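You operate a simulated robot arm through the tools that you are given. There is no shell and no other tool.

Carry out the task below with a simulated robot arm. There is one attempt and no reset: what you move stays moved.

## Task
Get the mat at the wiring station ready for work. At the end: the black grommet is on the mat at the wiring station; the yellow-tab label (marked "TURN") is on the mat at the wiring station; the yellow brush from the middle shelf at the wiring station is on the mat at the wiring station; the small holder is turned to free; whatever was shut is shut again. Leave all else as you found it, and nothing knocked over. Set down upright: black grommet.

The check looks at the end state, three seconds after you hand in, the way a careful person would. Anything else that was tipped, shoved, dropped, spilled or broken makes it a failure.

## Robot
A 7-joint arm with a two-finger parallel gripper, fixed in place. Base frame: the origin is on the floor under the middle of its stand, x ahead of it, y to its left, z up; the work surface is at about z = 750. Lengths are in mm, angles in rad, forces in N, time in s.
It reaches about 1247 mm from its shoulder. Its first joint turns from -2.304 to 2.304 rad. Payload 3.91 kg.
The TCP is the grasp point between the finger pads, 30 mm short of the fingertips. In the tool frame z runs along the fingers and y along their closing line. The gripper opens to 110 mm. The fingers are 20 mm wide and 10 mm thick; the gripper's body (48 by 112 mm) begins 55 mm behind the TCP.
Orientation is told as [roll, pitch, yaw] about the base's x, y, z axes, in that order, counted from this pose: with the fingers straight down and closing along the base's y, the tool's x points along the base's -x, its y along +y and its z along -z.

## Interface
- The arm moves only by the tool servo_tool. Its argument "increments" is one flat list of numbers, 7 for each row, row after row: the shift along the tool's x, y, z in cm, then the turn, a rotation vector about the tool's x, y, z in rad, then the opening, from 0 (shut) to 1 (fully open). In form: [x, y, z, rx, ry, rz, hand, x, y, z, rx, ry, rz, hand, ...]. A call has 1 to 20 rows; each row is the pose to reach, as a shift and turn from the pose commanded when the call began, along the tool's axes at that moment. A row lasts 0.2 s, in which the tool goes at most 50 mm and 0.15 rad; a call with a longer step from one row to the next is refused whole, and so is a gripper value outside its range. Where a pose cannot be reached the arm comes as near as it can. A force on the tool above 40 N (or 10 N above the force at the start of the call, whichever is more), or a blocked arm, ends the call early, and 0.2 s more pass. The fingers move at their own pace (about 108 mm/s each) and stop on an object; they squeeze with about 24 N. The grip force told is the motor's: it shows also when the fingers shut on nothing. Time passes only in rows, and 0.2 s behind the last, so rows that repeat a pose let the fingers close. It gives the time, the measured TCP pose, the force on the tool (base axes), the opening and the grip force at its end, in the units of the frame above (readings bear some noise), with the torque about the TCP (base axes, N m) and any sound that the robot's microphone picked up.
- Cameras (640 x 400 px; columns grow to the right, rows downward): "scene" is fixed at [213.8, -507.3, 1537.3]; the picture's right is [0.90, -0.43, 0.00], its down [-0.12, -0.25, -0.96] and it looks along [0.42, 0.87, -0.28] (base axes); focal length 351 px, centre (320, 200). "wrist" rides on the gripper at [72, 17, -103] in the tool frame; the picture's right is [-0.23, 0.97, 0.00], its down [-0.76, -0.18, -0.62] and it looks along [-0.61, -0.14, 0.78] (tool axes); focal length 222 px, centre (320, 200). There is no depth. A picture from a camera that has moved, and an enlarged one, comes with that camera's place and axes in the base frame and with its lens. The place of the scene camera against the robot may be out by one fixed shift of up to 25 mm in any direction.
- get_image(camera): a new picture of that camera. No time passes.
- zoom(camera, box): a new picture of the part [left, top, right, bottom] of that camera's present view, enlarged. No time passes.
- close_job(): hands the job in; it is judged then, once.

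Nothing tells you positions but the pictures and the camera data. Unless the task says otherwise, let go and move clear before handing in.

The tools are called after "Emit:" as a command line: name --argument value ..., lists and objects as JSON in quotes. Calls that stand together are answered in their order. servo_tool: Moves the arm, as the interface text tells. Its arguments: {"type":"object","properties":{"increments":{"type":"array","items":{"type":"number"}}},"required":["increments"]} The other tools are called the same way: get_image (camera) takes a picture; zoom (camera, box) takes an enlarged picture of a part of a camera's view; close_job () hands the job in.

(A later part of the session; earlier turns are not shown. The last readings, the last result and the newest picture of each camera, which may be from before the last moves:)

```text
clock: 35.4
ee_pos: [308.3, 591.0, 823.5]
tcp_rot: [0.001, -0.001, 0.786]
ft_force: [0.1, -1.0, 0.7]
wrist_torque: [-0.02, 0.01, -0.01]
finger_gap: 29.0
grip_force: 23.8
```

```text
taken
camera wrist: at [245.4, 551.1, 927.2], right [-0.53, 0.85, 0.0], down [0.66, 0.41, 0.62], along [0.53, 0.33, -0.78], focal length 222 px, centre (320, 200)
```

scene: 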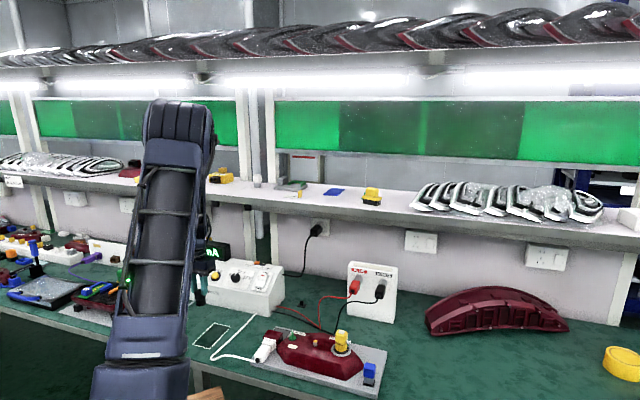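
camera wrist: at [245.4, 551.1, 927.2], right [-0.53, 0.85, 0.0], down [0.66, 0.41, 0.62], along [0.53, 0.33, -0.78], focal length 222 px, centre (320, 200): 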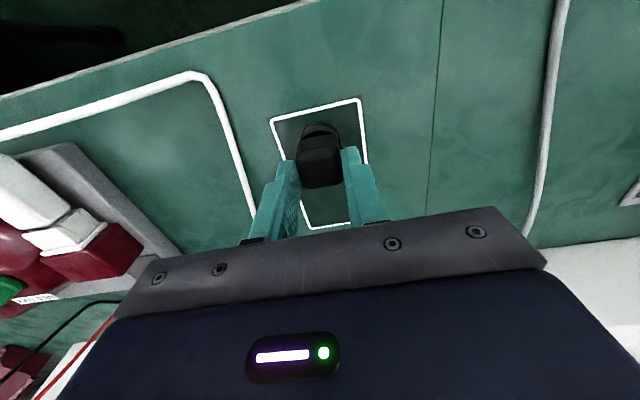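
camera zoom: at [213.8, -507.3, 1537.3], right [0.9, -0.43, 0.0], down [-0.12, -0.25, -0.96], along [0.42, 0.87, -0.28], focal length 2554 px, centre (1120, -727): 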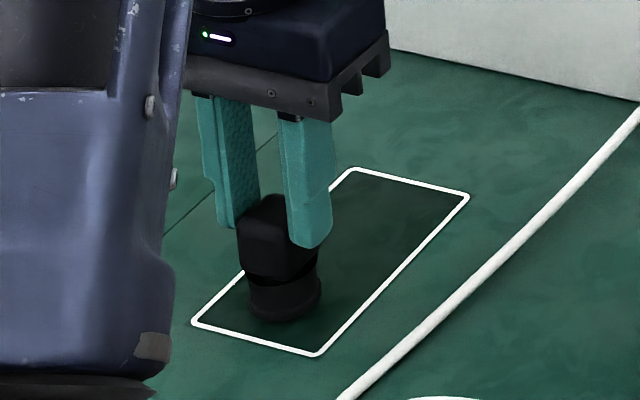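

About 15 mm above the mat and inside the outline. Lowering gently until contact.

Emit:
servo_tool --increments '[0, 0, 0.6, 0, 0, 0, 0, 0, 0, 1.1, 0, 0, 0, 0, 0, 0, 1.3, 0, 0, 0, 0, 0, 0, 1.4, 0, 0, 0, 0, 0, 0, 1.5, 0, 0, 0, 0]'

Emit:
zoom --camera "scene" --box '[190, 315, 230, 350]'

```text
clock: 36.0
ee_pos: [308.3, 592.2, 817.0]
tcp_rot: [0.002, -0.003, 0.786]
ft_force: [-0.7, -5.4, 9.5]
wrist_torque: [-0.24, 0.11, 0.02]
finger_gap: 28.8
grip_force: 24.1
stopped in row 2: the force on the tool passed its limit at 52 N (the readings are from after the stop); the commanded pose is now the measured one
```

```text
11.43 times, centred on (210, 332) of scene
camera zoom: at [213.8, -507.3, 1537.3], right [0.9, -0.43, 0.0], down [-0.12, -0.25, -0.96], along [0.42, 0.87, -0.28], focal length 4014 px, centre (1577, -1314)
```

zoom: 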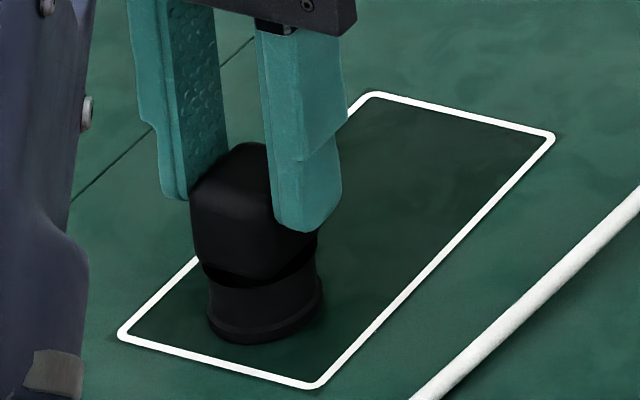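

Contact made: the grommet is standing on the mat inside the outline. Releasing and rising straight up.

Emit:
servo_tool --increments '[0, 0, -0.05, 0, 0, 0, 0.3, 0, 0, -0.05, 0, 0, 0, 0.45, 0, 0, -0.05, 0, 0, 0, 0.5, 0, 0, -2, 0, 0, 0, 0.5, 0, 0, -6, 0, 0, 0, 0.5, 0, 0, -10, 0, 0, 0, 0.5]'

Emit:
zoom --camera "scene" --box '[180, 305, 240, 350]'

Emit:
zoom --camera "wrist" --box '[240, 50, 420, 200]'

```text
clock: 37.4
ee_pos: [308.7, 591.9, 916.5]
tcp_rot: [0.001, -0.001, 0.786]
ft_force: [-0.7, -0.4, -0.2]
wrist_torque: [0.0, 0.02, 0.0]
finger_gap: 54.9
grip_force: 0.0
```

```text
8.89 times, centred on (210, 328) of scene
camera zoom: at [213.8, -507.3, 1537.3], right [0.9, -0.43, 0.0], down [-0.12, -0.25, -0.96], along [0.42, 0.87, -0.28], focal length 3122 px, centre (1298, -933)
```

zoom: 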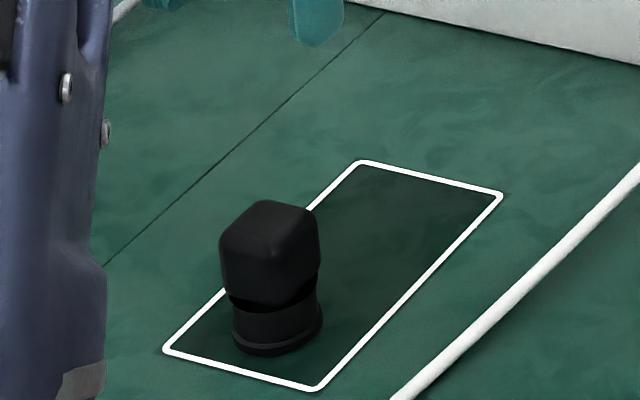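

```text
2.67 times, centred on (330, 125) of wrist
camera zoom: at [245.6, 551.7, 1021.2], right [-0.53, 0.85, 0.0], down [0.66, 0.41, 0.62], along [0.53, 0.33, -0.78], focal length 592 px, centre (293, 400)
```

zoom: 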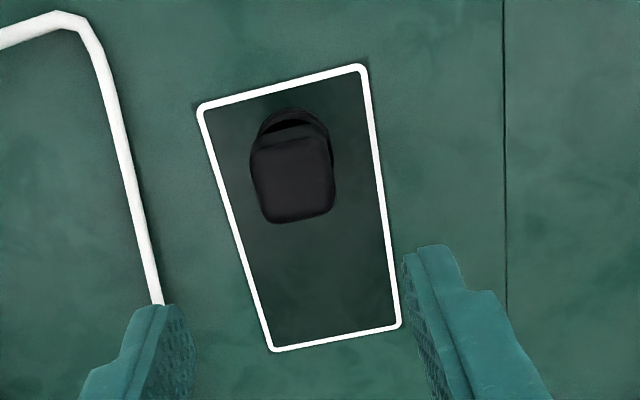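

The grommet stands upright on the mat. Now for the brush: I'll rise well clear, then approach the shelf from the front at height.

Emit:
servo_tool --increments '[-1.06, -2.38, -3.86, 0, 0, 0, 0.6, -2.11, -4.75, -7.73, 0, 0, 0, 0.7, -3.17, -7.13, -11.6, 0, 0, 0, 0.8, -4.23, -9.5, -15.5, 0, 0, 0, 0.8, -5.28, -11.9, -19.3, 0, 0, 0, 0.8, -6.34, -14.25, -23.2, 0, 0, 0, 0.8, -7.4, -16.6, -27.0, 0, 0, 0, 0.8, -8.45, -19.0, -30.9, 0, 0, 0, 0.8, -9.5, -21.4, -34.8, 0, 0, 0, 0.8, -10.6, -23.75, -38.6, 0, 0, 0, 0.8, -11.6, -26.1, -42.5, 0, 0, 0, 0.8, -12.7, -28.5, -46.4, 0, 0, 0, 0.8]'

Emit:
servo_tool --increments '[-3.4, -2.45, 0, 0, 0, 0, 0.8, -6.8, -4.9, 0, 0, 0, 0, 0.8, -10.2, -7.35, 0, 0, 0, 0, 0.8, -13.6, -9.8, 0, 0, 0, 0, 0.8, -17.0, -13.5, 0, 0, 0, 0, 0.8, -19.0, -17.5, 0, 0, 0, 0, 0.8, -20.0, -19.6, 0, 0, 0, 0, 0.8]'

Emit:
get_image --camera "wrist"

Emit:
get_image --camera "scene"

```text
clock: 40.0
ee_pos: [595.9, 479.8, 1381.1]
tcp_rot: [0.001, -0.004, 0.786]
ft_force: [0.1, -0.8, 0.1]
wrist_torque: [-0.05, -0.02, 0.0]
finger_gap: 87.8
grip_force: 0.0
```

```text
refused: row 5 steps farther than a row can; nothing moved
```

```text
taken
camera wrist: at [533.9, 438.9, 1485.8], right [-0.53, 0.85, 0.0], down [0.66, 0.41, 0.63], along [0.53, 0.33, -0.78], focal length 222 px, centre (320, 200)
```

wrist: 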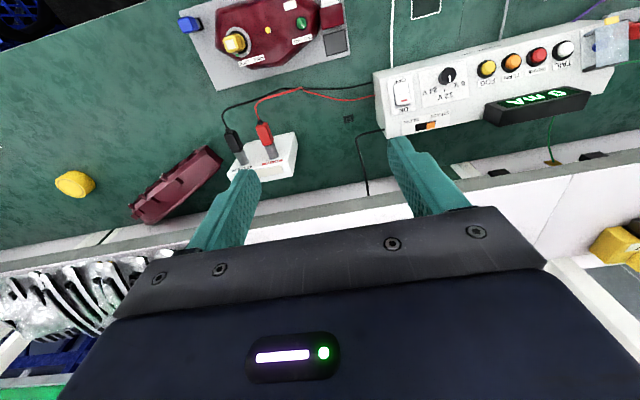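

```text
taken
```

scene: 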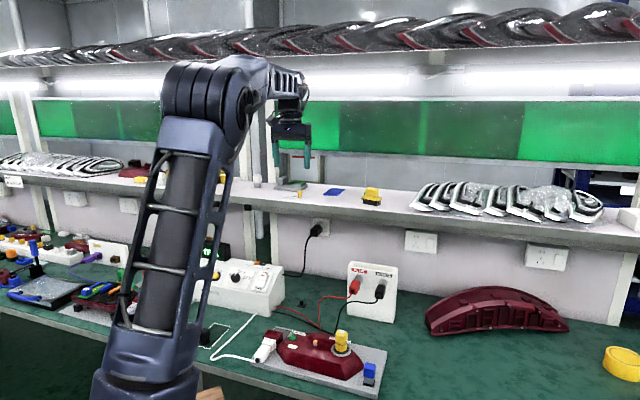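

Emit:
servo_tool --increments '[-3.3, -2.8, 0, 0, 0, 0, 0.8, -6.6, -5.6, 0, 0, 0, 0, 0.8, -9.9, -8.4, 0, 0, 0, 0, 0.8, -13.2, -11.2, 0.5, 0, 0, 0, 0.8, -16.5, -14.0, 1.0, 0, 0, 0, 0.8, -19.8, -16.8, 1.5, 0, 0, 0, 0.8, -23.2, -19.7, 2.0, 0, 0, 0, 0.8]'

Emit:
get_image --camera "wrist"

Emit:
get_image --camera "scene"

```text
clock: 41.4
ee_pos: [904.8, 430.4, 1213.7]
tcp_rot: [0.103, 0.103, 0.808]
ft_force: [-2.5, -8.7, 17.2]
wrist_torque: [0.58, -0.54, -0.11]
finger_gap: 87.9
grip_force: 0.0
out of reach, approached as far as the arm can: row 6
stopped in row 6: the arm was blocked; the commanded pose is now the measured one
```

```text
taken
camera wrist: at [858.5, 389.9, 1327.0], right [-0.54, 0.84, 0.08], down [0.74, 0.43, 0.52], along [0.4, 0.34, -0.85], focal length 222 px, centre (320, 200)
```

wrist: 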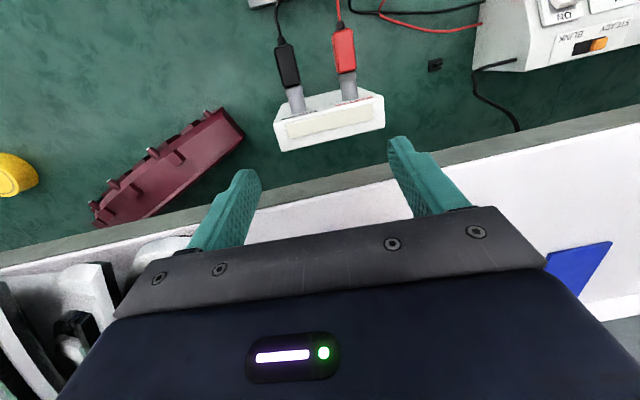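

```text
taken
```

scene: 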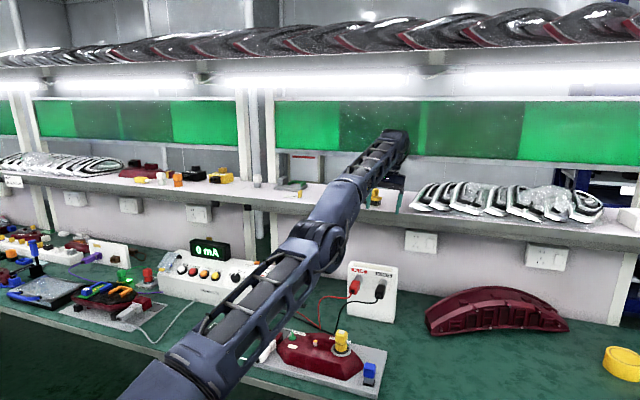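

The arm ran to its reach limit and sagged toward the shelf. Before moving I'll check exactly what the gripper is near.

Emit:
zoom --camera "scene" --box '[320, 120, 440, 220]'

Emit:
zoom --camera "scene" --box '[120, 200, 400, 400]'

Emit:
zoom --camera "wrist" --box '[0, 120, 640, 400]'

```text
4.00 times, centred on (380, 170) of scene
camera zoom: at [213.8, -507.3, 1537.3], right [0.9, -0.43, 0.0], down [-0.12, -0.25, -0.96], along [0.42, 0.87, -0.28], focal length 1405 px, centre (80, 320)
```

zoom: 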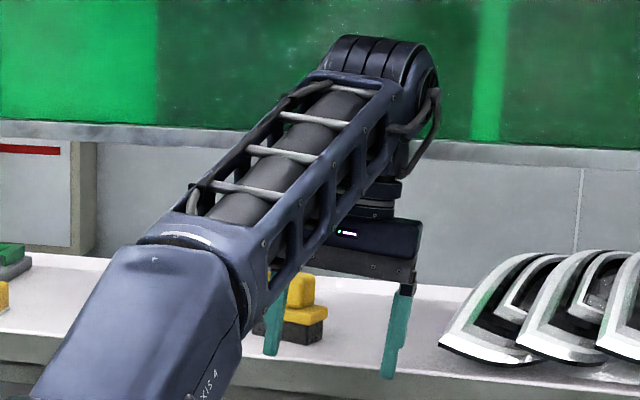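

```text
2.00 times, centred on (260, 300) of scene
camera zoom: at [213.8, -507.3, 1537.3], right [0.9, -0.43, 0.0], down [-0.12, -0.25, -0.96], along [0.42, 0.87, -0.28], focal length 702 px, centre (440, 0)
```

zoom: 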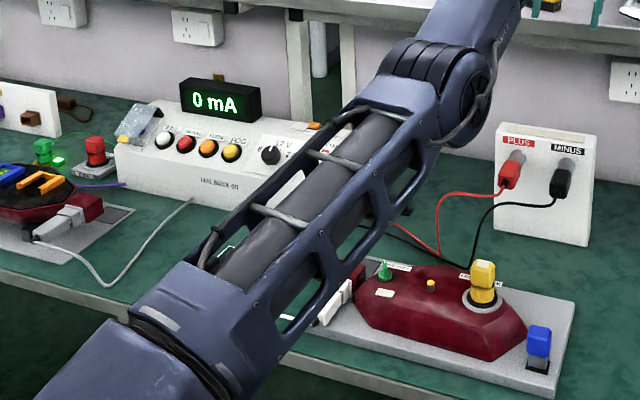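

```text
1.00 times, centred on (320, 260) of wrist (not enlarged: the box is as wide or as high as the picture)
camera zoom: at [858.5, 389.9, 1327.0], right [-0.54, 0.84, 0.08], down [0.74, 0.43, 0.52], along [0.4, 0.34, -0.85], focal length 222 px, centre (320, 140)
```

zoom: 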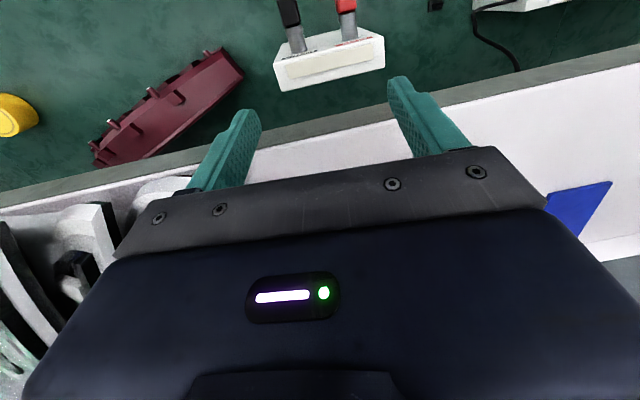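

The tips rest lightly at the shelf's front edge with the arm almost fully straight. Nothing looks disturbed. I'll back away in small steps and watch which way the elbow folds.

Emit:
servo_tool --increments '[0.7, 0, -0.1, 0, 0, 0, 0.8, 1.5, 0, -0.2, 0, 0, 0, 0.8, 2.2, 0, -0.3, 0, 0, 0, 0.8]'

Emit:
get_image --camera "scene"

```text
clock: 41.6
ee_pos: [921.7, 431.6, 1166.1]
tcp_rot: [0.127, 0.237, 0.797]
ft_force: [-338.8, -203.8, -63.5]
wrist_torque: [2.17, -9.26, -20.93]
finger_gap: 83.2
grip_force: 0.1
out of reach, approached as far as the arm can: row 1
stopped in row 1: the force on the tool passed its limit at 1185 N (the readings are from after the stop); the commanded pose is now the measured one
```

```text
taken
```

scene: 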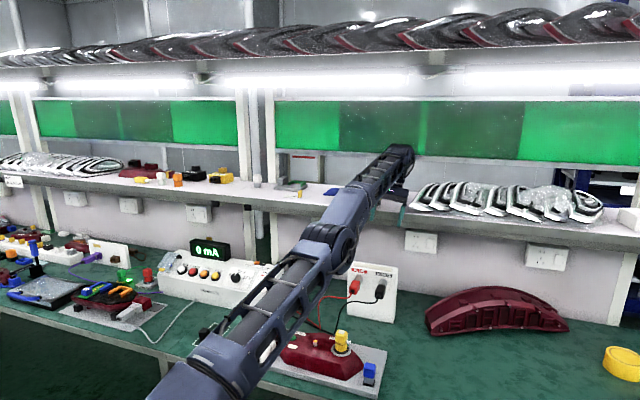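

That went wrong: the fingers pressed against the shelf front. I'll look closely at the contact and the items on the shelf before doing anything else.

Emit:
zoom --camera "scene" --box '[320, 130, 440, 230]'

Emit:
get_image --camera "wrist"

Emit:
zoom --camera "scene" --box '[120, 240, 400, 400]'

```text
4.00 times, centred on (380, 180) of scene
camera zoom: at [213.8, -507.3, 1537.3], right [0.9, -0.43, 0.0], down [-0.12, -0.25, -0.96], along [0.42, 0.87, -0.28], focal length 1405 px, centre (80, 280)
```

zoom: 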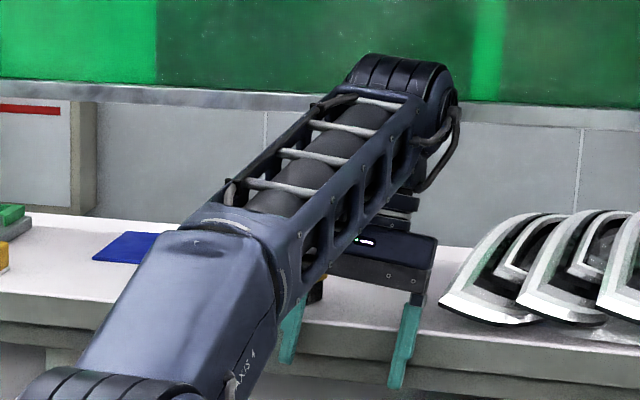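

```text
taken
camera wrist: at [887.1, 400.5, 1287.6], right [-0.52, 0.85, 0.07], down [0.8, 0.45, 0.4], along [0.31, 0.26, -0.91], focal length 222 px, centre (320, 200)
```

wrist: 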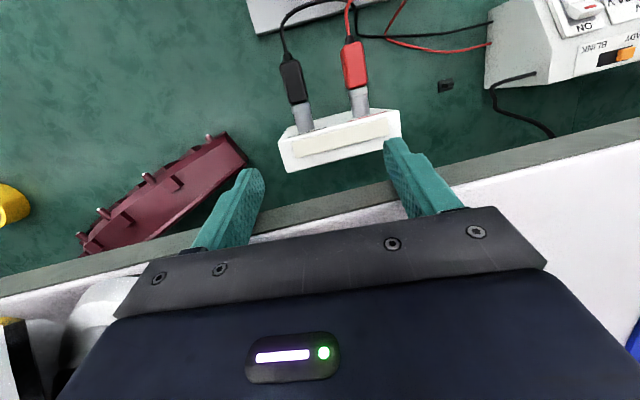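

```text
2.29 times, centred on (260, 320) of scene
camera zoom: at [213.8, -507.3, 1537.3], right [0.9, -0.43, 0.0], down [-0.12, -0.25, -0.96], along [0.42, 0.87, -0.28], focal length 803 px, centre (457, -74)
```

zoom: 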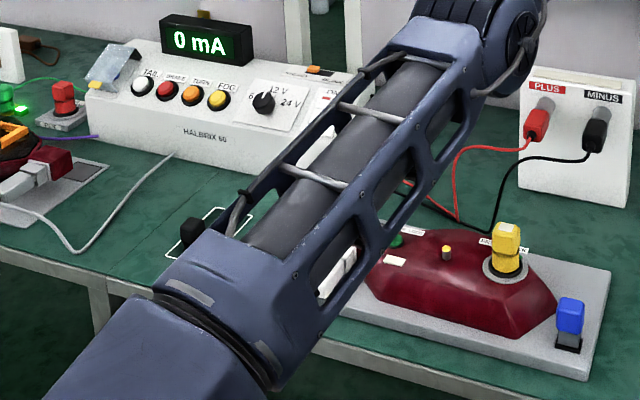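

Nothing on the shelf appears moved. First I'll hold still for a moment to see whether the arm settles and the force relaxes.

Emit:
servo_tool --increments '[0, 0, 0, 0, 0, 0, 0.75]'

Emit:
get_image --camera "scene"

```text
clock: 42.0
ee_pos: [916.7, 441.3, 1183.2]
tcp_rot: [0.106, 0.229, 0.795]
ft_force: [-28.1, -74.6, 46.9]
wrist_torque: [-2.09, -2.26, -5.0]
finger_gap: 96.2
grip_force: 14.9
stopped in row 1: the arm was blocked; the commanded pose is now the measured one
```

```text
taken
```

scene: 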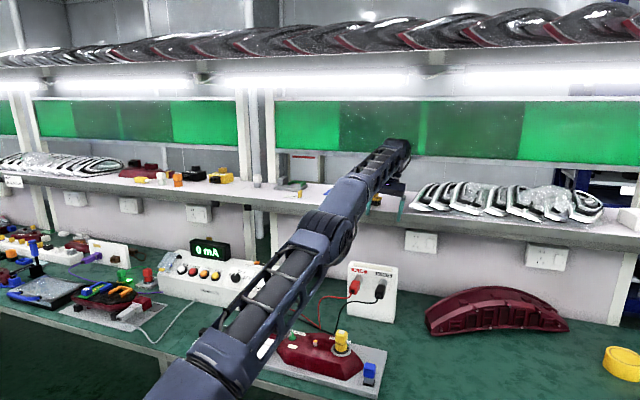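

Emit:
get_image --camera "wrist"

Emit:
zoom --camera "scene" --box '[340, 140, 440, 230]'

Emit:
zoom --camera "wrist" --box '[160, 110, 480, 290]'

```text
taken
camera wrist: at [880.1, 411.1, 1304.4], right [-0.52, 0.85, 0.05], down [0.79, 0.46, 0.41], along [0.33, 0.25, -0.91], focal length 222 px, centre (320, 200)
```

wrist: 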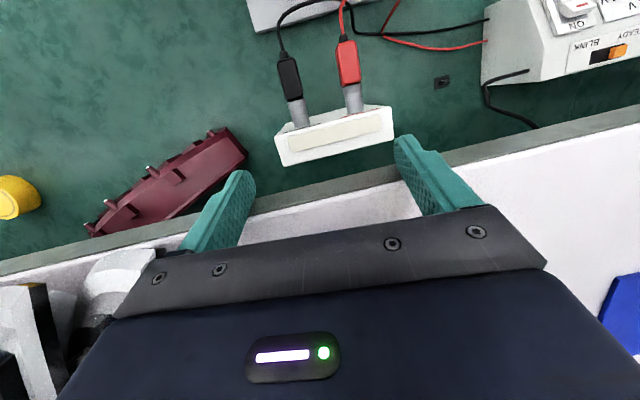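

```text
4.44 times, centred on (390, 185) of scene
camera zoom: at [213.8, -507.3, 1537.3], right [0.9, -0.43, 0.0], down [-0.12, -0.25, -0.96], along [0.42, 0.87, -0.28], focal length 1561 px, centre (9, 267)
```

zoom: 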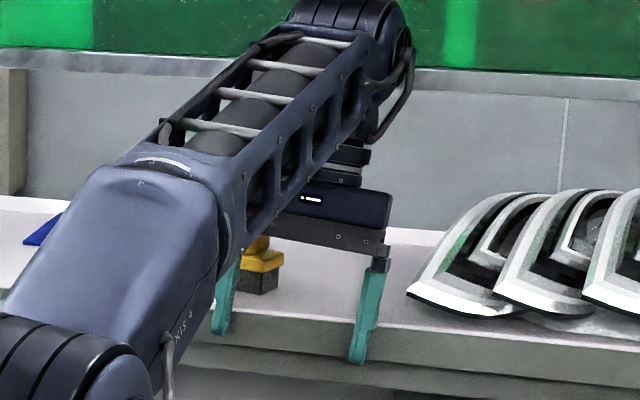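

```text
2.00 times, centred on (320, 200) of wrist
camera zoom: at [880.1, 411.1, 1304.4], right [-0.52, 0.85, 0.05], down [0.79, 0.46, 0.41], along [0.33, 0.25, -0.91], focal length 444 px, centre (320, 200)
```

zoom: 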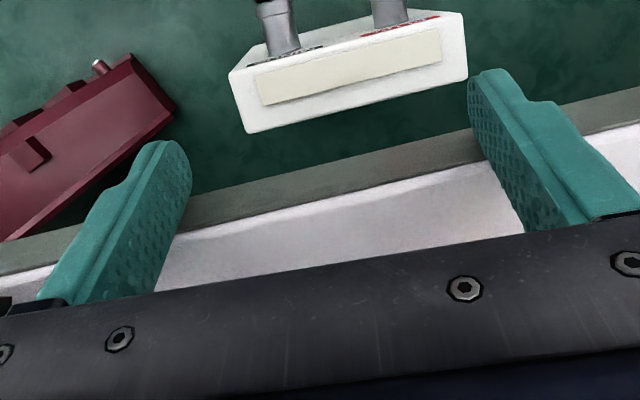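

The fingers lean on the shelf's front edge and nothing has been displaced. I'll pull straight back away from the shelf with firm steps so the arm moves well inside its reach.

Emit:
servo_tool --increments '[4.4, 0, 1.0, 0, 0, 0, 0.75, 8.8, 0, 2.0, 0, 0, 0, 0.75, 13.2, 0, 3.0, 0, 0, 0, 0.75]'

Emit:
get_image --camera "scene"

```text
clock: 42.8
ee_pos: [817.1, 358.8, 1177.5]
tcp_rot: [0.117, 0.231, 0.809]
ft_force: [0.0, 0.8, -0.7]
wrist_torque: [-0.03, 0.04, 0.06]
finger_gap: 82.5
grip_force: 0.0
```

```text
taken
```

scene: 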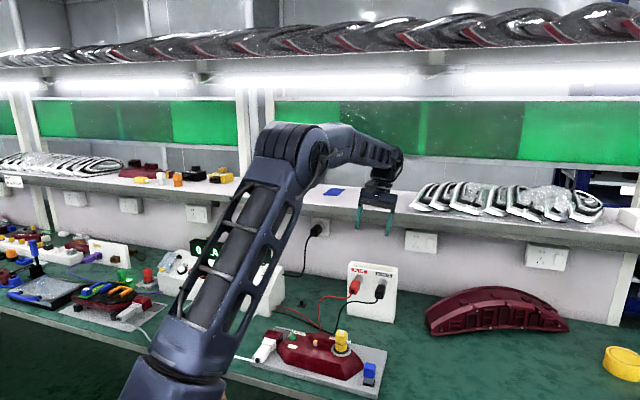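

Back clear, with zero force and the elbow-up posture restored. I'll return the tool to vertical at a safe spot and verify that the shelf items are undisturbed.

Emit:
servo_tool --increments '[2.6, 1.63, -3.1, 0.026, -0.058, 0, 0.75, 5.2, 3.26, -6.3, 0.052, -0.116, 0, 0.75, 7.8, 4.9, -9.4, 0.077, -0.175, 0, 0.75, 10.4, 6.5, -12.5, 0.103, -0.233, 0, 0.75]'

Emit:
get_image --camera "wrist"

Emit:
zoom --camera "scene" --box '[250, 150, 450, 275]'

Emit:
zoom --camera "scene" --box '[160, 220, 400, 400]'

```text
clock: 43.8
ee_pos: [734.5, 344.4, 1328.2]
tcp_rot: [0.01, 0.001, 0.795]
ft_force: [1.2, 0.7, -0.1]
wrist_torque: [-0.04, 0.06, -0.01]
finger_gap: 82.4
grip_force: 0.1
```

```text
taken
camera wrist: at [673.6, 302.5, 1434.2], right [-0.54, 0.84, 0.01], down [0.67, 0.41, 0.62], along [0.52, 0.34, -0.78], focal length 222 px, centre (320, 200)
```

wrist: 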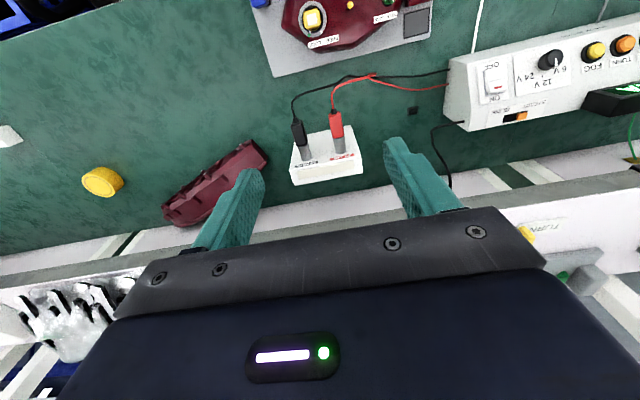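

```text
3.20 times, centred on (350, 212) of scene
camera zoom: at [213.8, -507.3, 1537.3], right [0.9, -0.43, 0.0], down [-0.12, -0.25, -0.96], along [0.42, 0.87, -0.28], focal length 1124 px, centre (224, 160)
```

zoom: 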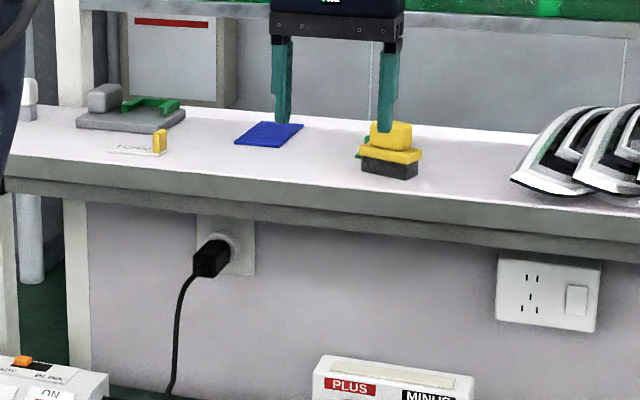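

```text
2.22 times, centred on (280, 310) of scene
camera zoom: at [213.8, -507.3, 1537.3], right [0.9, -0.43, 0.0], down [-0.12, -0.25, -0.96], along [0.42, 0.87, -0.28], focal length 780 px, centre (409, -44)
```

zoom: 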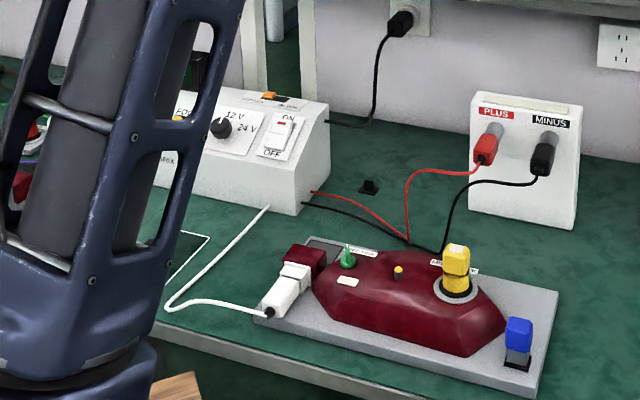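

Everything on the shelf and bench matches the first pictures. I'll now use a forward-tilted gripper (about 35°), which keeps the arm well within reach, and approach the brush from the front-top.

Emit:
servo_tool --increments '[-2.5, -0.1, 0, 0, -0.12, 0, 0.75, -5.5, -0.2, 0, 0, -0.24, 0, 0.75, -9.0, -0.3, 0, 0, -0.36, 0, 0.75, -12.8, -0.4, 0, 0, -0.48, 0, 0.75, -16.7, -0.4, 0, 0, -0.6, 0, 0.75]'

Emit:
get_image --camera "wrist"

Emit:
zoom --camera "wrist" --box '[230, 80, 430, 205]'

Emit:
get_image --camera "scene"

```text
clock: 45.0
ee_pos: [853.2, 457.6, 1330.5]
tcp_rot: [0.012, -0.602, 0.787]
ft_force: [0.1, 0.5, 0.7]
wrist_torque: [-0.02, -0.03, -0.03]
finger_gap: 82.3
grip_force: 0.1
```

```text
taken
camera wrist: at [759.4, 384.3, 1377.8], right [-0.56, 0.81, 0.14], down [0.33, 0.07, 0.94], along [0.76, 0.58, -0.3], focal length 222 px, centre (320, 200)
```

wrist: 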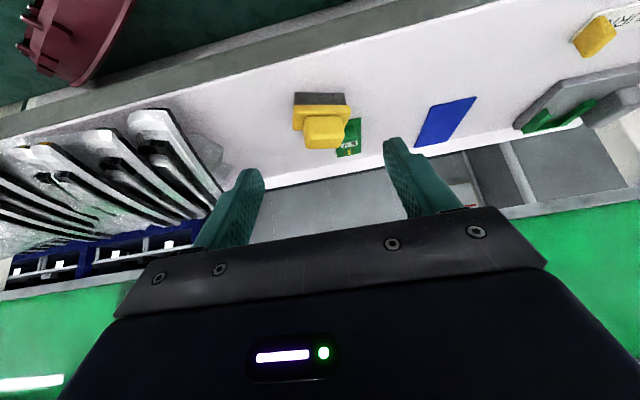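

```text
3.20 times, centred on (330, 142) of wrist
camera zoom: at [759.4, 384.3, 1377.8], right [-0.56, 0.81, 0.14], down [0.33, 0.07, 0.94], along [0.76, 0.58, -0.3], focal length 711 px, centre (288, 384)
```

zoom: 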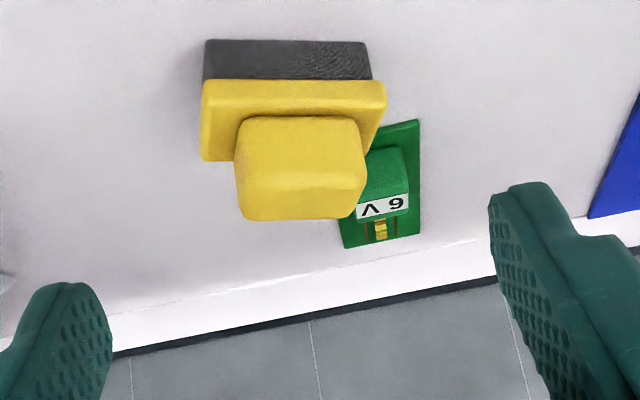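

```text
taken
```

scene: 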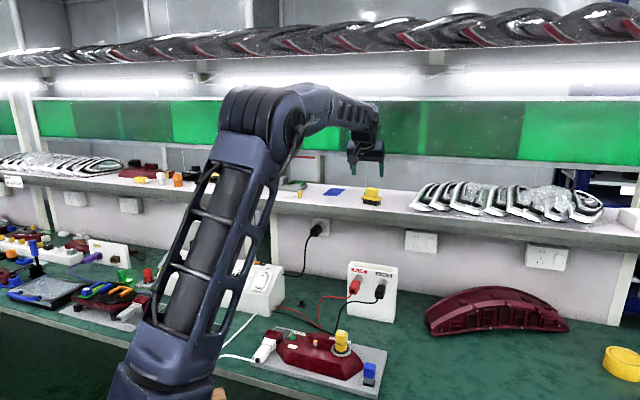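

The brush appears to be yawed about 15–20° relative to the shelf. I'll zoom in more to measure its edges accurately.

Emit:
zoom --camera "wrist" --box '[280, 85, 370, 165]'

Emit:
zoom --camera "scene" --box '[355, 180, 390, 210]'

```text
5.00 times, centred on (325, 125) of wrist
camera zoom: at [759.4, 384.3, 1377.8], right [-0.56, 0.81, 0.14], down [0.33, 0.07, 0.94], along [0.76, 0.58, -0.3], focal length 1111 px, centre (295, 575)
```

zoom: 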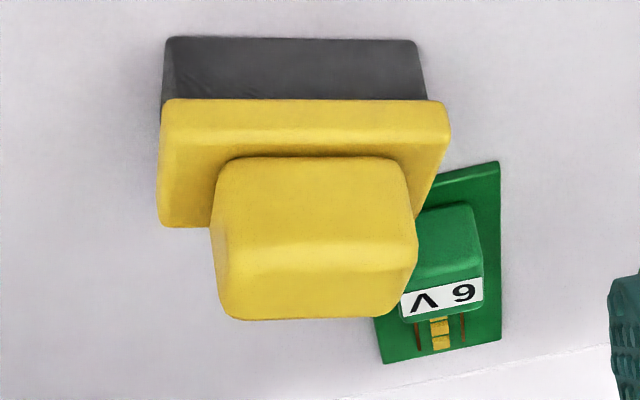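

```text
13.33 times, centred on (372, 195) of scene
camera zoom: at [213.8, -507.3, 1537.3], right [0.9, -0.43, 0.0], down [-0.12, -0.25, -0.96], along [0.42, 0.87, -0.28], focal length 4683 px, centre (-380, 267)
```

zoom: 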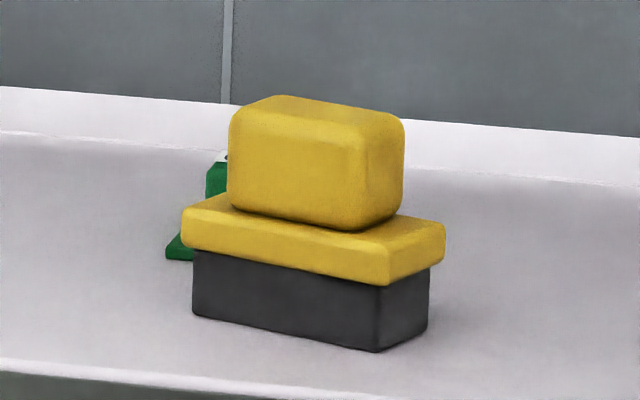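

Measurements put the brush at about [928, 524], with its long axis 20° off the shelf line and a handle block roughly 40×30 mm from z≈1216 to 1242. I'll turn the gripper to match and move to a pre-grasp 60 mm back.

Emit:
servo_tool --increments '[-0.73, 0.27, 1.41, 0.049, 0, 0.0712, 0.7, -1.46, 0.53, 2.82, 0.098, 0, 0.1425, 0.65, -2.19, 0.8, 4.23, 0.147, 0, 0.2137, 0.65, -2.92, 1.06, 5.64, 0.1957, 0, 0.2849, 0.65, -2.92, 1.06, 5.64, 0.1957, 0, 0.2849, 0.65]'

Emit:
get_image --camera "wrist"

Emit:
zoom --camera "wrist" --box '[230, 90, 410, 205]'

Emit:
zoom --camera "scene" --box '[330, 130, 420, 220]'

```text
clock: 46.1
ee_pos: [883.7, 504.7, 1301.5]
tcp_rot: [0.009, -0.597, 0.44]
ft_force: [0.6, -0.1, 0.3]
wrist_torque: [-0.01, -0.02, -0.01]
finger_gap: 71.3
grip_force: 0.2
```

```text
taken
camera wrist: at [771.6, 466.9, 1347.6], right [-0.25, 0.96, 0.14], down [0.33, -0.05, 0.94], along [0.91, 0.28, -0.31], focal length 222 px, centre (320, 200)
```

wrist: 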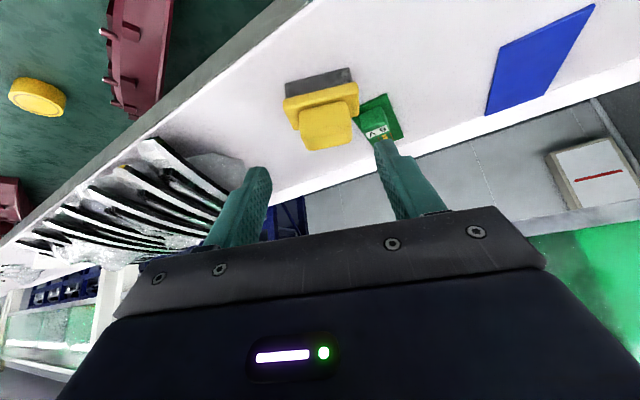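

```text
3.48 times, centred on (320, 148) of wrist
camera zoom: at [771.6, 466.9, 1347.6], right [-0.25, 0.96, 0.14], down [0.33, -0.05, 0.94], along [0.91, 0.28, -0.31], focal length 773 px, centre (320, 383)
```

zoom: 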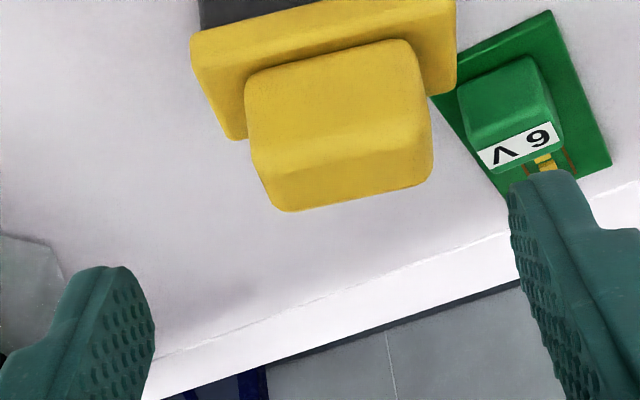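

```text
4.44 times, centred on (375, 175) of scene
camera zoom: at [213.8, -507.3, 1537.3], right [0.9, -0.43, 0.0], down [-0.12, -0.25, -0.96], along [0.42, 0.87, -0.28], focal length 1561 px, centre (76, 311)
```

zoom: 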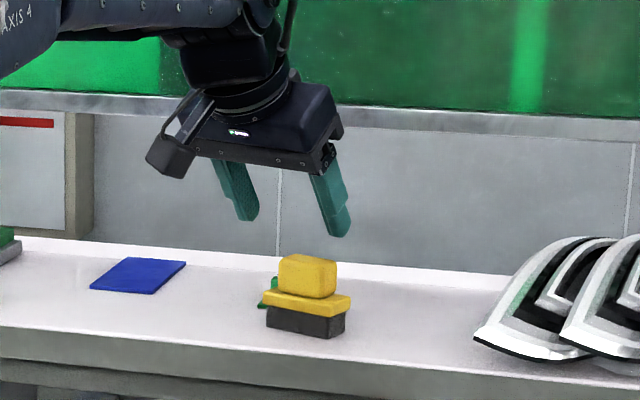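

Aligned in yaw; the head is about 6 mm left of centre. I'll correct that and slide in along the tool axis, stopping with the fingers around the head.

Emit:
servo_tool --increments '[-0.05, 0.4, 2.0, 0, 0, 0, 0.65, -0.1, 0.6, 4.0, 0, 0, 0, 0.65, -0.14, 0.6, 5.4, 0, 0, 0, 0.65, -0.14, 0.6, 6.2, 0, 0, 0, 0.65, -0.14, 0.6, 6.2, 0, 0, 0, 0.65]'

Emit:
zoom --camera "wrist" --box '[210, 90, 430, 230]'

Emit:
zoom --camera "scene" --box '[340, 150, 400, 210]'

```text
clock: 47.4
ee_pos: [914.8, 526.0, 1251.3]
tcp_rot: [0.009, -0.597, 0.445]
ft_force: [-1.2, 0.7, 0.1]
wrist_torque: [0.03, 0.01, 0.01]
finger_gap: 71.5
grip_force: 0.0
```

```text
2.86 times, centred on (320, 160) of wrist
camera zoom: at [802.1, 489.0, 1297.9], right [-0.25, 0.96, 0.14], down [0.33, -0.05, 0.94], along [0.91, 0.28, -0.31], focal length 635 px, centre (320, 314)
```

zoom: 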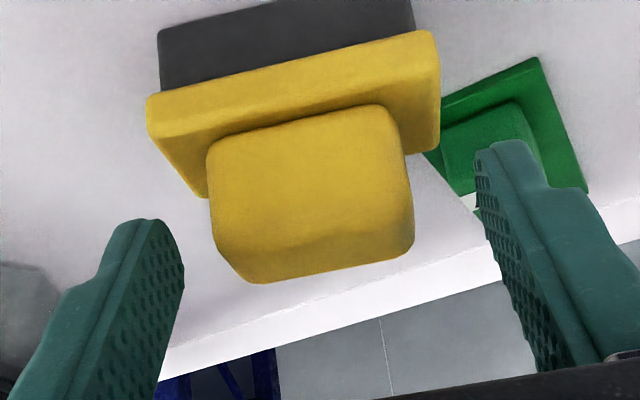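

```text
6.67 times, centred on (370, 180) of scene
camera zoom: at [213.8, -507.3, 1537.3], right [0.9, -0.43, 0.0], down [-0.12, -0.25, -0.96], along [0.42, 0.87, -0.28], focal length 2341 px, centre (-13, 333)
```

zoom: 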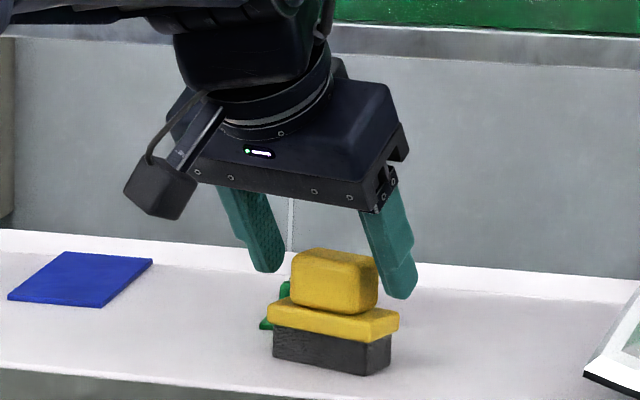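

The fingers straddle the head evenly, above the plate and clear of the 6 V board. Closing.

Emit:
servo_tool --increments '[0, 0, 0, 0, 0, 0, 0.4, 0, 0, 0, 0, 0, 0, 0.2, 0, 0, 0, 0, 0, 0, 0, 0, 0, 0, 0, 0, 0, 0]'

Emit:
zoom --camera "scene" --box '[340, 150, 400, 210]'

```text
clock: 48.4
ee_pos: [915.5, 526.5, 1252.6]
tcp_rot: [0.01, -0.597, 0.445]
ft_force: [0.4, -0.3, 0.3]
wrist_torque: [-0.04, -0.04, -0.01]
finger_gap: 43.3
grip_force: 24.1
```

```text
6.67 times, centred on (370, 180) of scene
camera zoom: at [213.8, -507.3, 1537.3], right [0.9, -0.43, 0.0], down [-0.12, -0.25, -0.96], along [0.42, 0.87, -0.28], focal length 2341 px, centre (-13, 333)
```

zoom: 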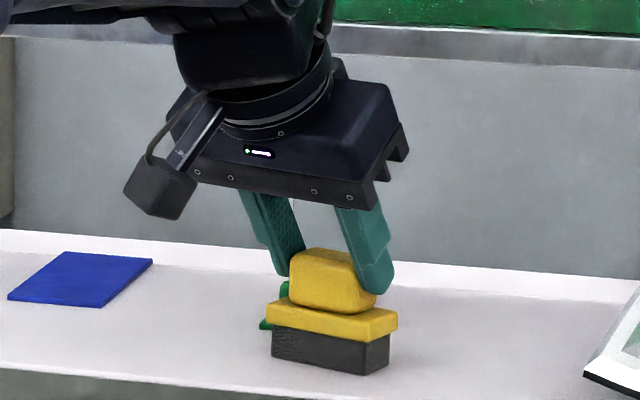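

Gripped at 43 mm. Lifting slightly, straight up first.

Emit:
servo_tool --increments '[-0.28, 0, -0.41, 0, 0, 0, 0, -0.84, 0, -1.24, 0, 0, 0, 0, -1.4, 0, -2.07, 0, 0, 0, 0]'

Emit:
zoom --camera "scene" --box '[340, 140, 400, 210]'

Emit:
zoom --camera "wrist" --box '[210, 90, 430, 230]'

```text
clock: 49.1
ee_pos: [914.9, 524.9, 1277.2]
tcp_rot: [0.009, -0.598, 0.444]
ft_force: [0.4, 0.6, -1.0]
wrist_torque: [0.06, 0.02, -0.02]
finger_gap: 42.8
grip_force: 23.7
```

```text
5.71 times, centred on (370, 175) of scene
camera zoom: at [213.8, -507.3, 1537.3], right [0.9, -0.43, 0.0], down [-0.12, -0.25, -0.96], along [0.42, 0.87, -0.28], focal length 2007 px, centre (34, 343)
```

zoom: 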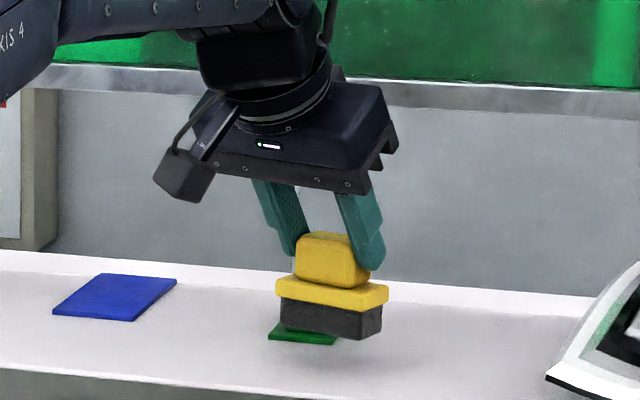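

```text
2.86 times, centred on (320, 160) of wrist
camera zoom: at [802.3, 488.9, 1323.2], right [-0.25, 0.96, 0.14], down [0.33, -0.05, 0.94], along [0.91, 0.28, -0.31], focal length 635 px, centre (320, 314)
```

zoom: 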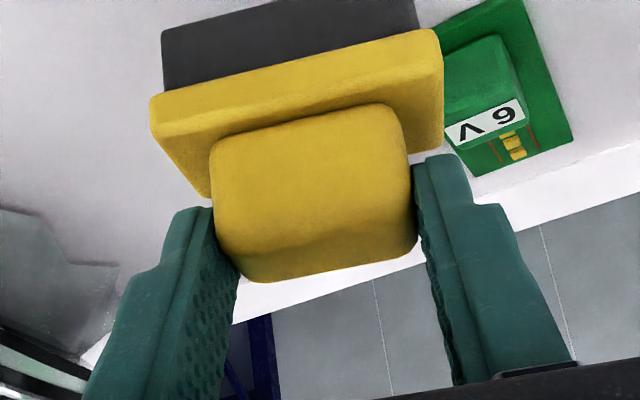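

The brush is level in the grip and the board behind it is untouched. Backing out from over the shelf.

Emit:
servo_tool --increments '[2.0, -0.4, -2.7, 0, 0, 0, 0, 5.0, -0.9, -5.4, 0, 0, 0, 0, 8.5, -1.4, -8.2, 0, 0, 0, 0, 12.0, -1.9, -10.9, 0, 0, 0, 0]'

Emit:
get_image --camera "scene"

Emit:
zoom --camera "scene" --box '[320, 120, 420, 210]'

```text
clock: 50.1
ee_pos: [777.3, 438.5, 1297.2]
tcp_rot: [0.009, -0.593, 0.442]
ft_force: [0.0, 0.3, -0.6]
wrist_torque: [0.0, 0.01, 0.0]
finger_gap: 42.9
grip_force: 23.8
```

```text
taken
```

scene: 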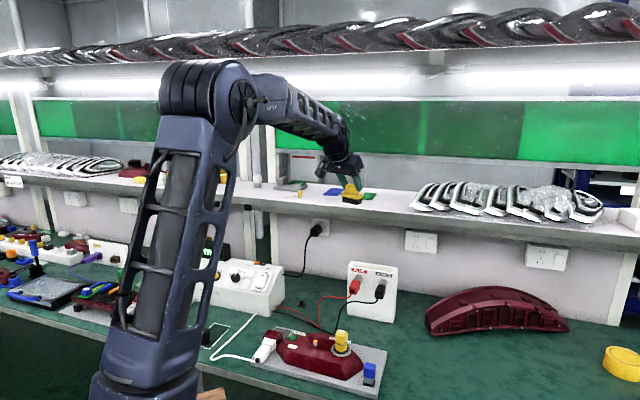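

```text
4.44 times, centred on (370, 165) of scene
camera zoom: at [213.8, -507.3, 1537.3], right [0.9, -0.43, 0.0], down [-0.12, -0.25, -0.96], along [0.42, 0.87, -0.28], focal length 1561 px, centre (98, 356)
```

zoom: 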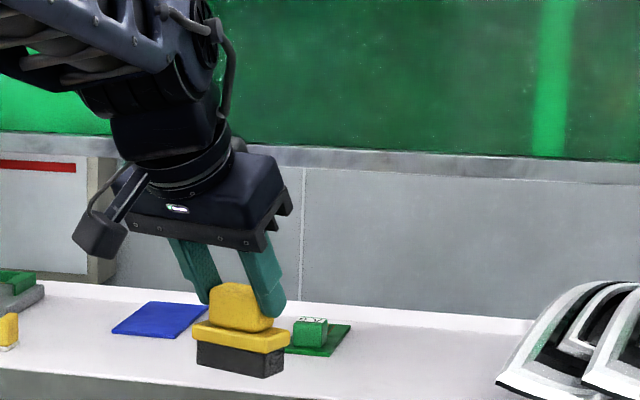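

Clear of the shelf. Now carrying the brush down toward the far end of the mat, turning it to line up with the mat.

Emit:
servo_tool --increments '[3.39, 2.79, 0.95, -0.0147, 0, -0.0216, 0, 6.79, 5.58, 1.9, -0.0294, 0, -0.0432, 0, 10.18, 8.38, 2.85, -0.0441, 0, -0.0649, 0, 13.58, 11.17, 3.79, -0.0588, 0, -0.0865, 0, 16.97, 13.96, 4.74, -0.0735, 0, -0.1081, 0, 20.36, 16.75, 5.69, -0.0882, 0, -0.1297, 0, 23.76, 19.55, 6.64, -0.1028, 0, -0.1513, 0, 27.15, 22.34, 7.59, -0.1175, 0, -0.1729, 0, 30.54, 25.13, 8.54, -0.1322, 0, -0.1946, 0, 33.94, 27.92, 9.49, -0.1469, 0, -0.2162, 0, 37.33, 30.72, 10.43, -0.1616, 0, -0.2378, 0, 40.73, 33.51, 11.38, -0.1763, 0, -0.2594, 0, 44.1, 36.3, 12.33, -0.191, 0, -0.281, 0]'

Emit:
get_image --camera "wrist"

Emit:
zoom --camera "scene" --box '[160, 260, 260, 350]'

```text
clock: 53.0
ee_pos: [354.0, 638.3, 953.2]
tcp_rot: [0.011, -0.6, 0.783]
ft_force: [1.2, 0.7, -0.2]
wrist_torque: [0.01, 0.08, 0.02]
finger_gap: 43.1
grip_force: 23.4
```

```text
taken
camera wrist: at [259.6, 565.8, 999.0], right [-0.56, 0.82, 0.14], down [0.33, 0.06, 0.94], along [0.76, 0.57, -0.3], focal length 222 px, centre (320, 200)
```

wrist: 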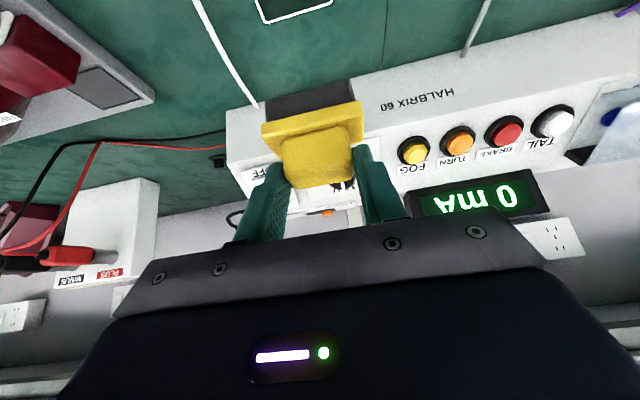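

```text
4.44 times, centred on (210, 305) of scene
camera zoom: at [213.8, -507.3, 1537.3], right [0.9, -0.43, 0.0], down [-0.12, -0.25, -0.96], along [0.42, 0.87, -0.28], focal length 1561 px, centre (809, -267)
```

zoom: 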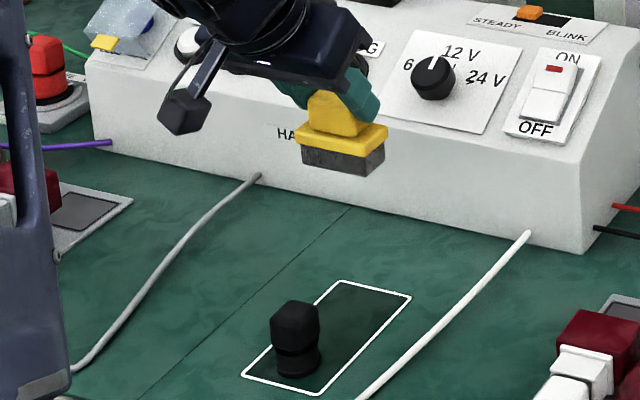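

Emit:
servo_tool --increments '[1.9, 0, 2.75, 0, 0, 0, 0, 3.8, 0, 5.5, 0, 0, 0, 0, 5.65, 0, 8.25, 0, 0, 0, 0, 5.65, 0, 8.25, 0, 0, 0, 0]'

Emit:
zoom --camera "scene" --box '[175, 270, 255, 350]'

Emit:
get_image --camera "wrist"

```text
clock: 54.0
ee_pos: [354.0, 640.8, 851.6]
tcp_rot: [0.011, -0.601, 0.783]
ft_force: [-0.5, 0.6, -0.4]
wrist_torque: [-0.07, 0.0, 0.0]
finger_gap: 43.2
grip_force: 23.6
```

```text
5.00 times, centred on (215, 310) of scene
camera zoom: at [213.8, -507.3, 1537.3], right [0.9, -0.43, 0.0], down [-0.12, -0.25, -0.96], along [0.42, 0.87, -0.28], focal length 1756 px, centre (845, -350)
```

zoom: 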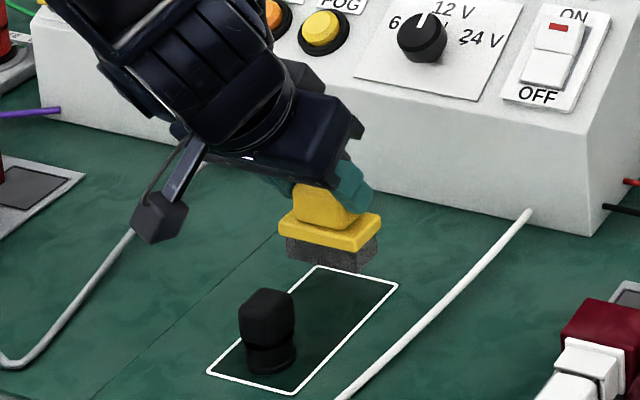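

```text
taken
camera wrist: at [259.4, 568.6, 897.6], right [-0.56, 0.82, 0.14], down [0.33, 0.07, 0.94], along [0.76, 0.57, -0.3], focal length 222 px, centre (320, 200)
```

wrist: 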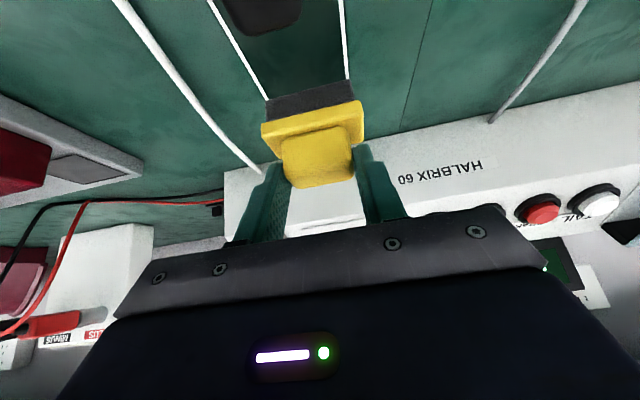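

Emit:
zoom --camera "wrist" --box '[200, 0, 400, 125]'

```text
3.20 times, centred on (300, 62) of wrist
camera zoom: at [259.4, 568.6, 897.6], right [-0.56, 0.82, 0.14], down [0.33, 0.07, 0.94], along [0.76, 0.57, -0.3], focal length 711 px, centre (384, 640)
```

zoom: 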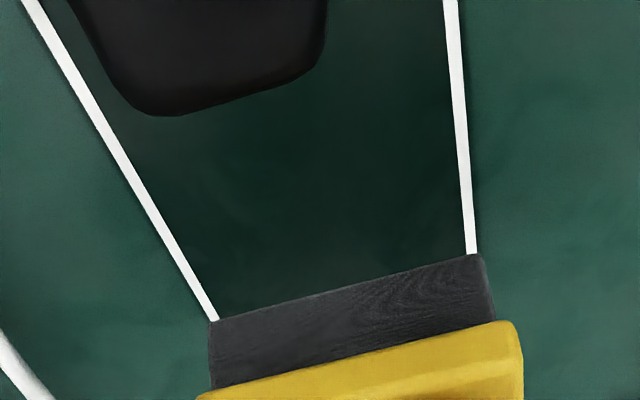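

The brush is square to the mat, and the bristles need to shift about 5 mm right. I'll lower it slowly to contact.

Emit:
servo_tool --increments '[0.56, -0.25, 0.83, 0, 0, 0, 0, 1.13, -0.5, 1.65, 0, 0, 0, 0, 1.47, -0.5, 2.15, 0, 0, 0, 0, 1.58, -0.5, 2.31, 0, 0, 0, 0, 1.64, -0.5, 2.39, 0, 0, 0, 0, 1.69, -0.5, 2.48, 0, 0, 0, 0, 1.75, -0.5, 2.56, 0, 0, 0, 0, 1.81, -0.5, 2.64, 0, 0, 0, 0, 1.86, -0.5, 2.72, 0, 0, 0, 0]'

Emit:
zoom --camera "scene" --box '[185, 290, 245, 350]'

Emit:
zoom --camera "wrist" --box '[200, 0, 400, 125]'

```text
clock: 56.0
ee_pos: [363.9, 630.8, 821.7]
tcp_rot: [0.011, -0.603, 0.773]
ft_force: [-1.7, 0.0, 21.6]
wrist_torque: [-0.1, -0.16, 0.01]
finger_gap: 42.9
grip_force: 23.7
```

```text
6.67 times, centred on (215, 320) of scene
camera zoom: at [213.8, -507.3, 1537.3], right [0.9, -0.43, 0.0], down [-0.12, -0.25, -0.96], along [0.42, 0.87, -0.28], focal length 2341 px, centre (1020, -600)
```

zoom: 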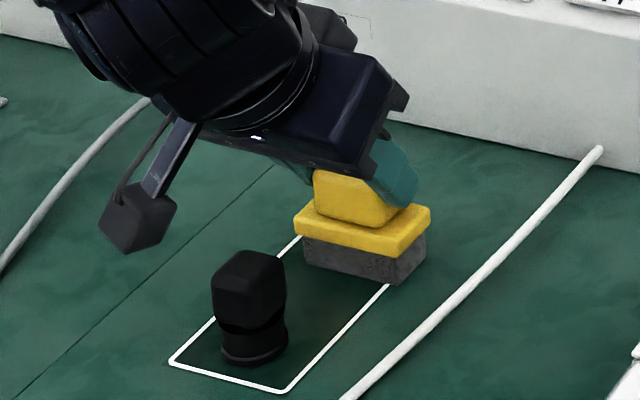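

```text
3.20 times, centred on (300, 62) of wrist
camera zoom: at [269.7, 558.7, 867.0], right [-0.55, 0.82, 0.14], down [0.33, 0.06, 0.94], along [0.77, 0.56, -0.3], focal length 711 px, centre (384, 640)
```

zoom: 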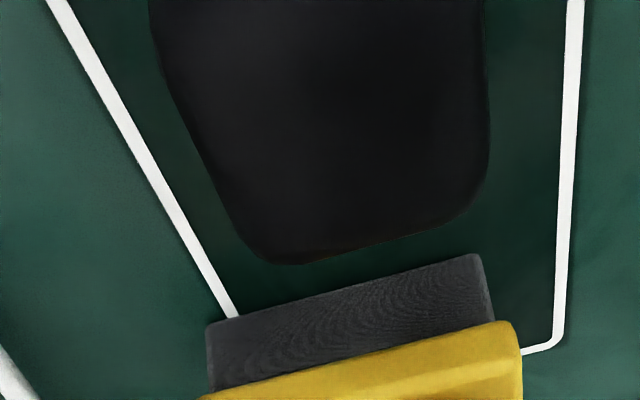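

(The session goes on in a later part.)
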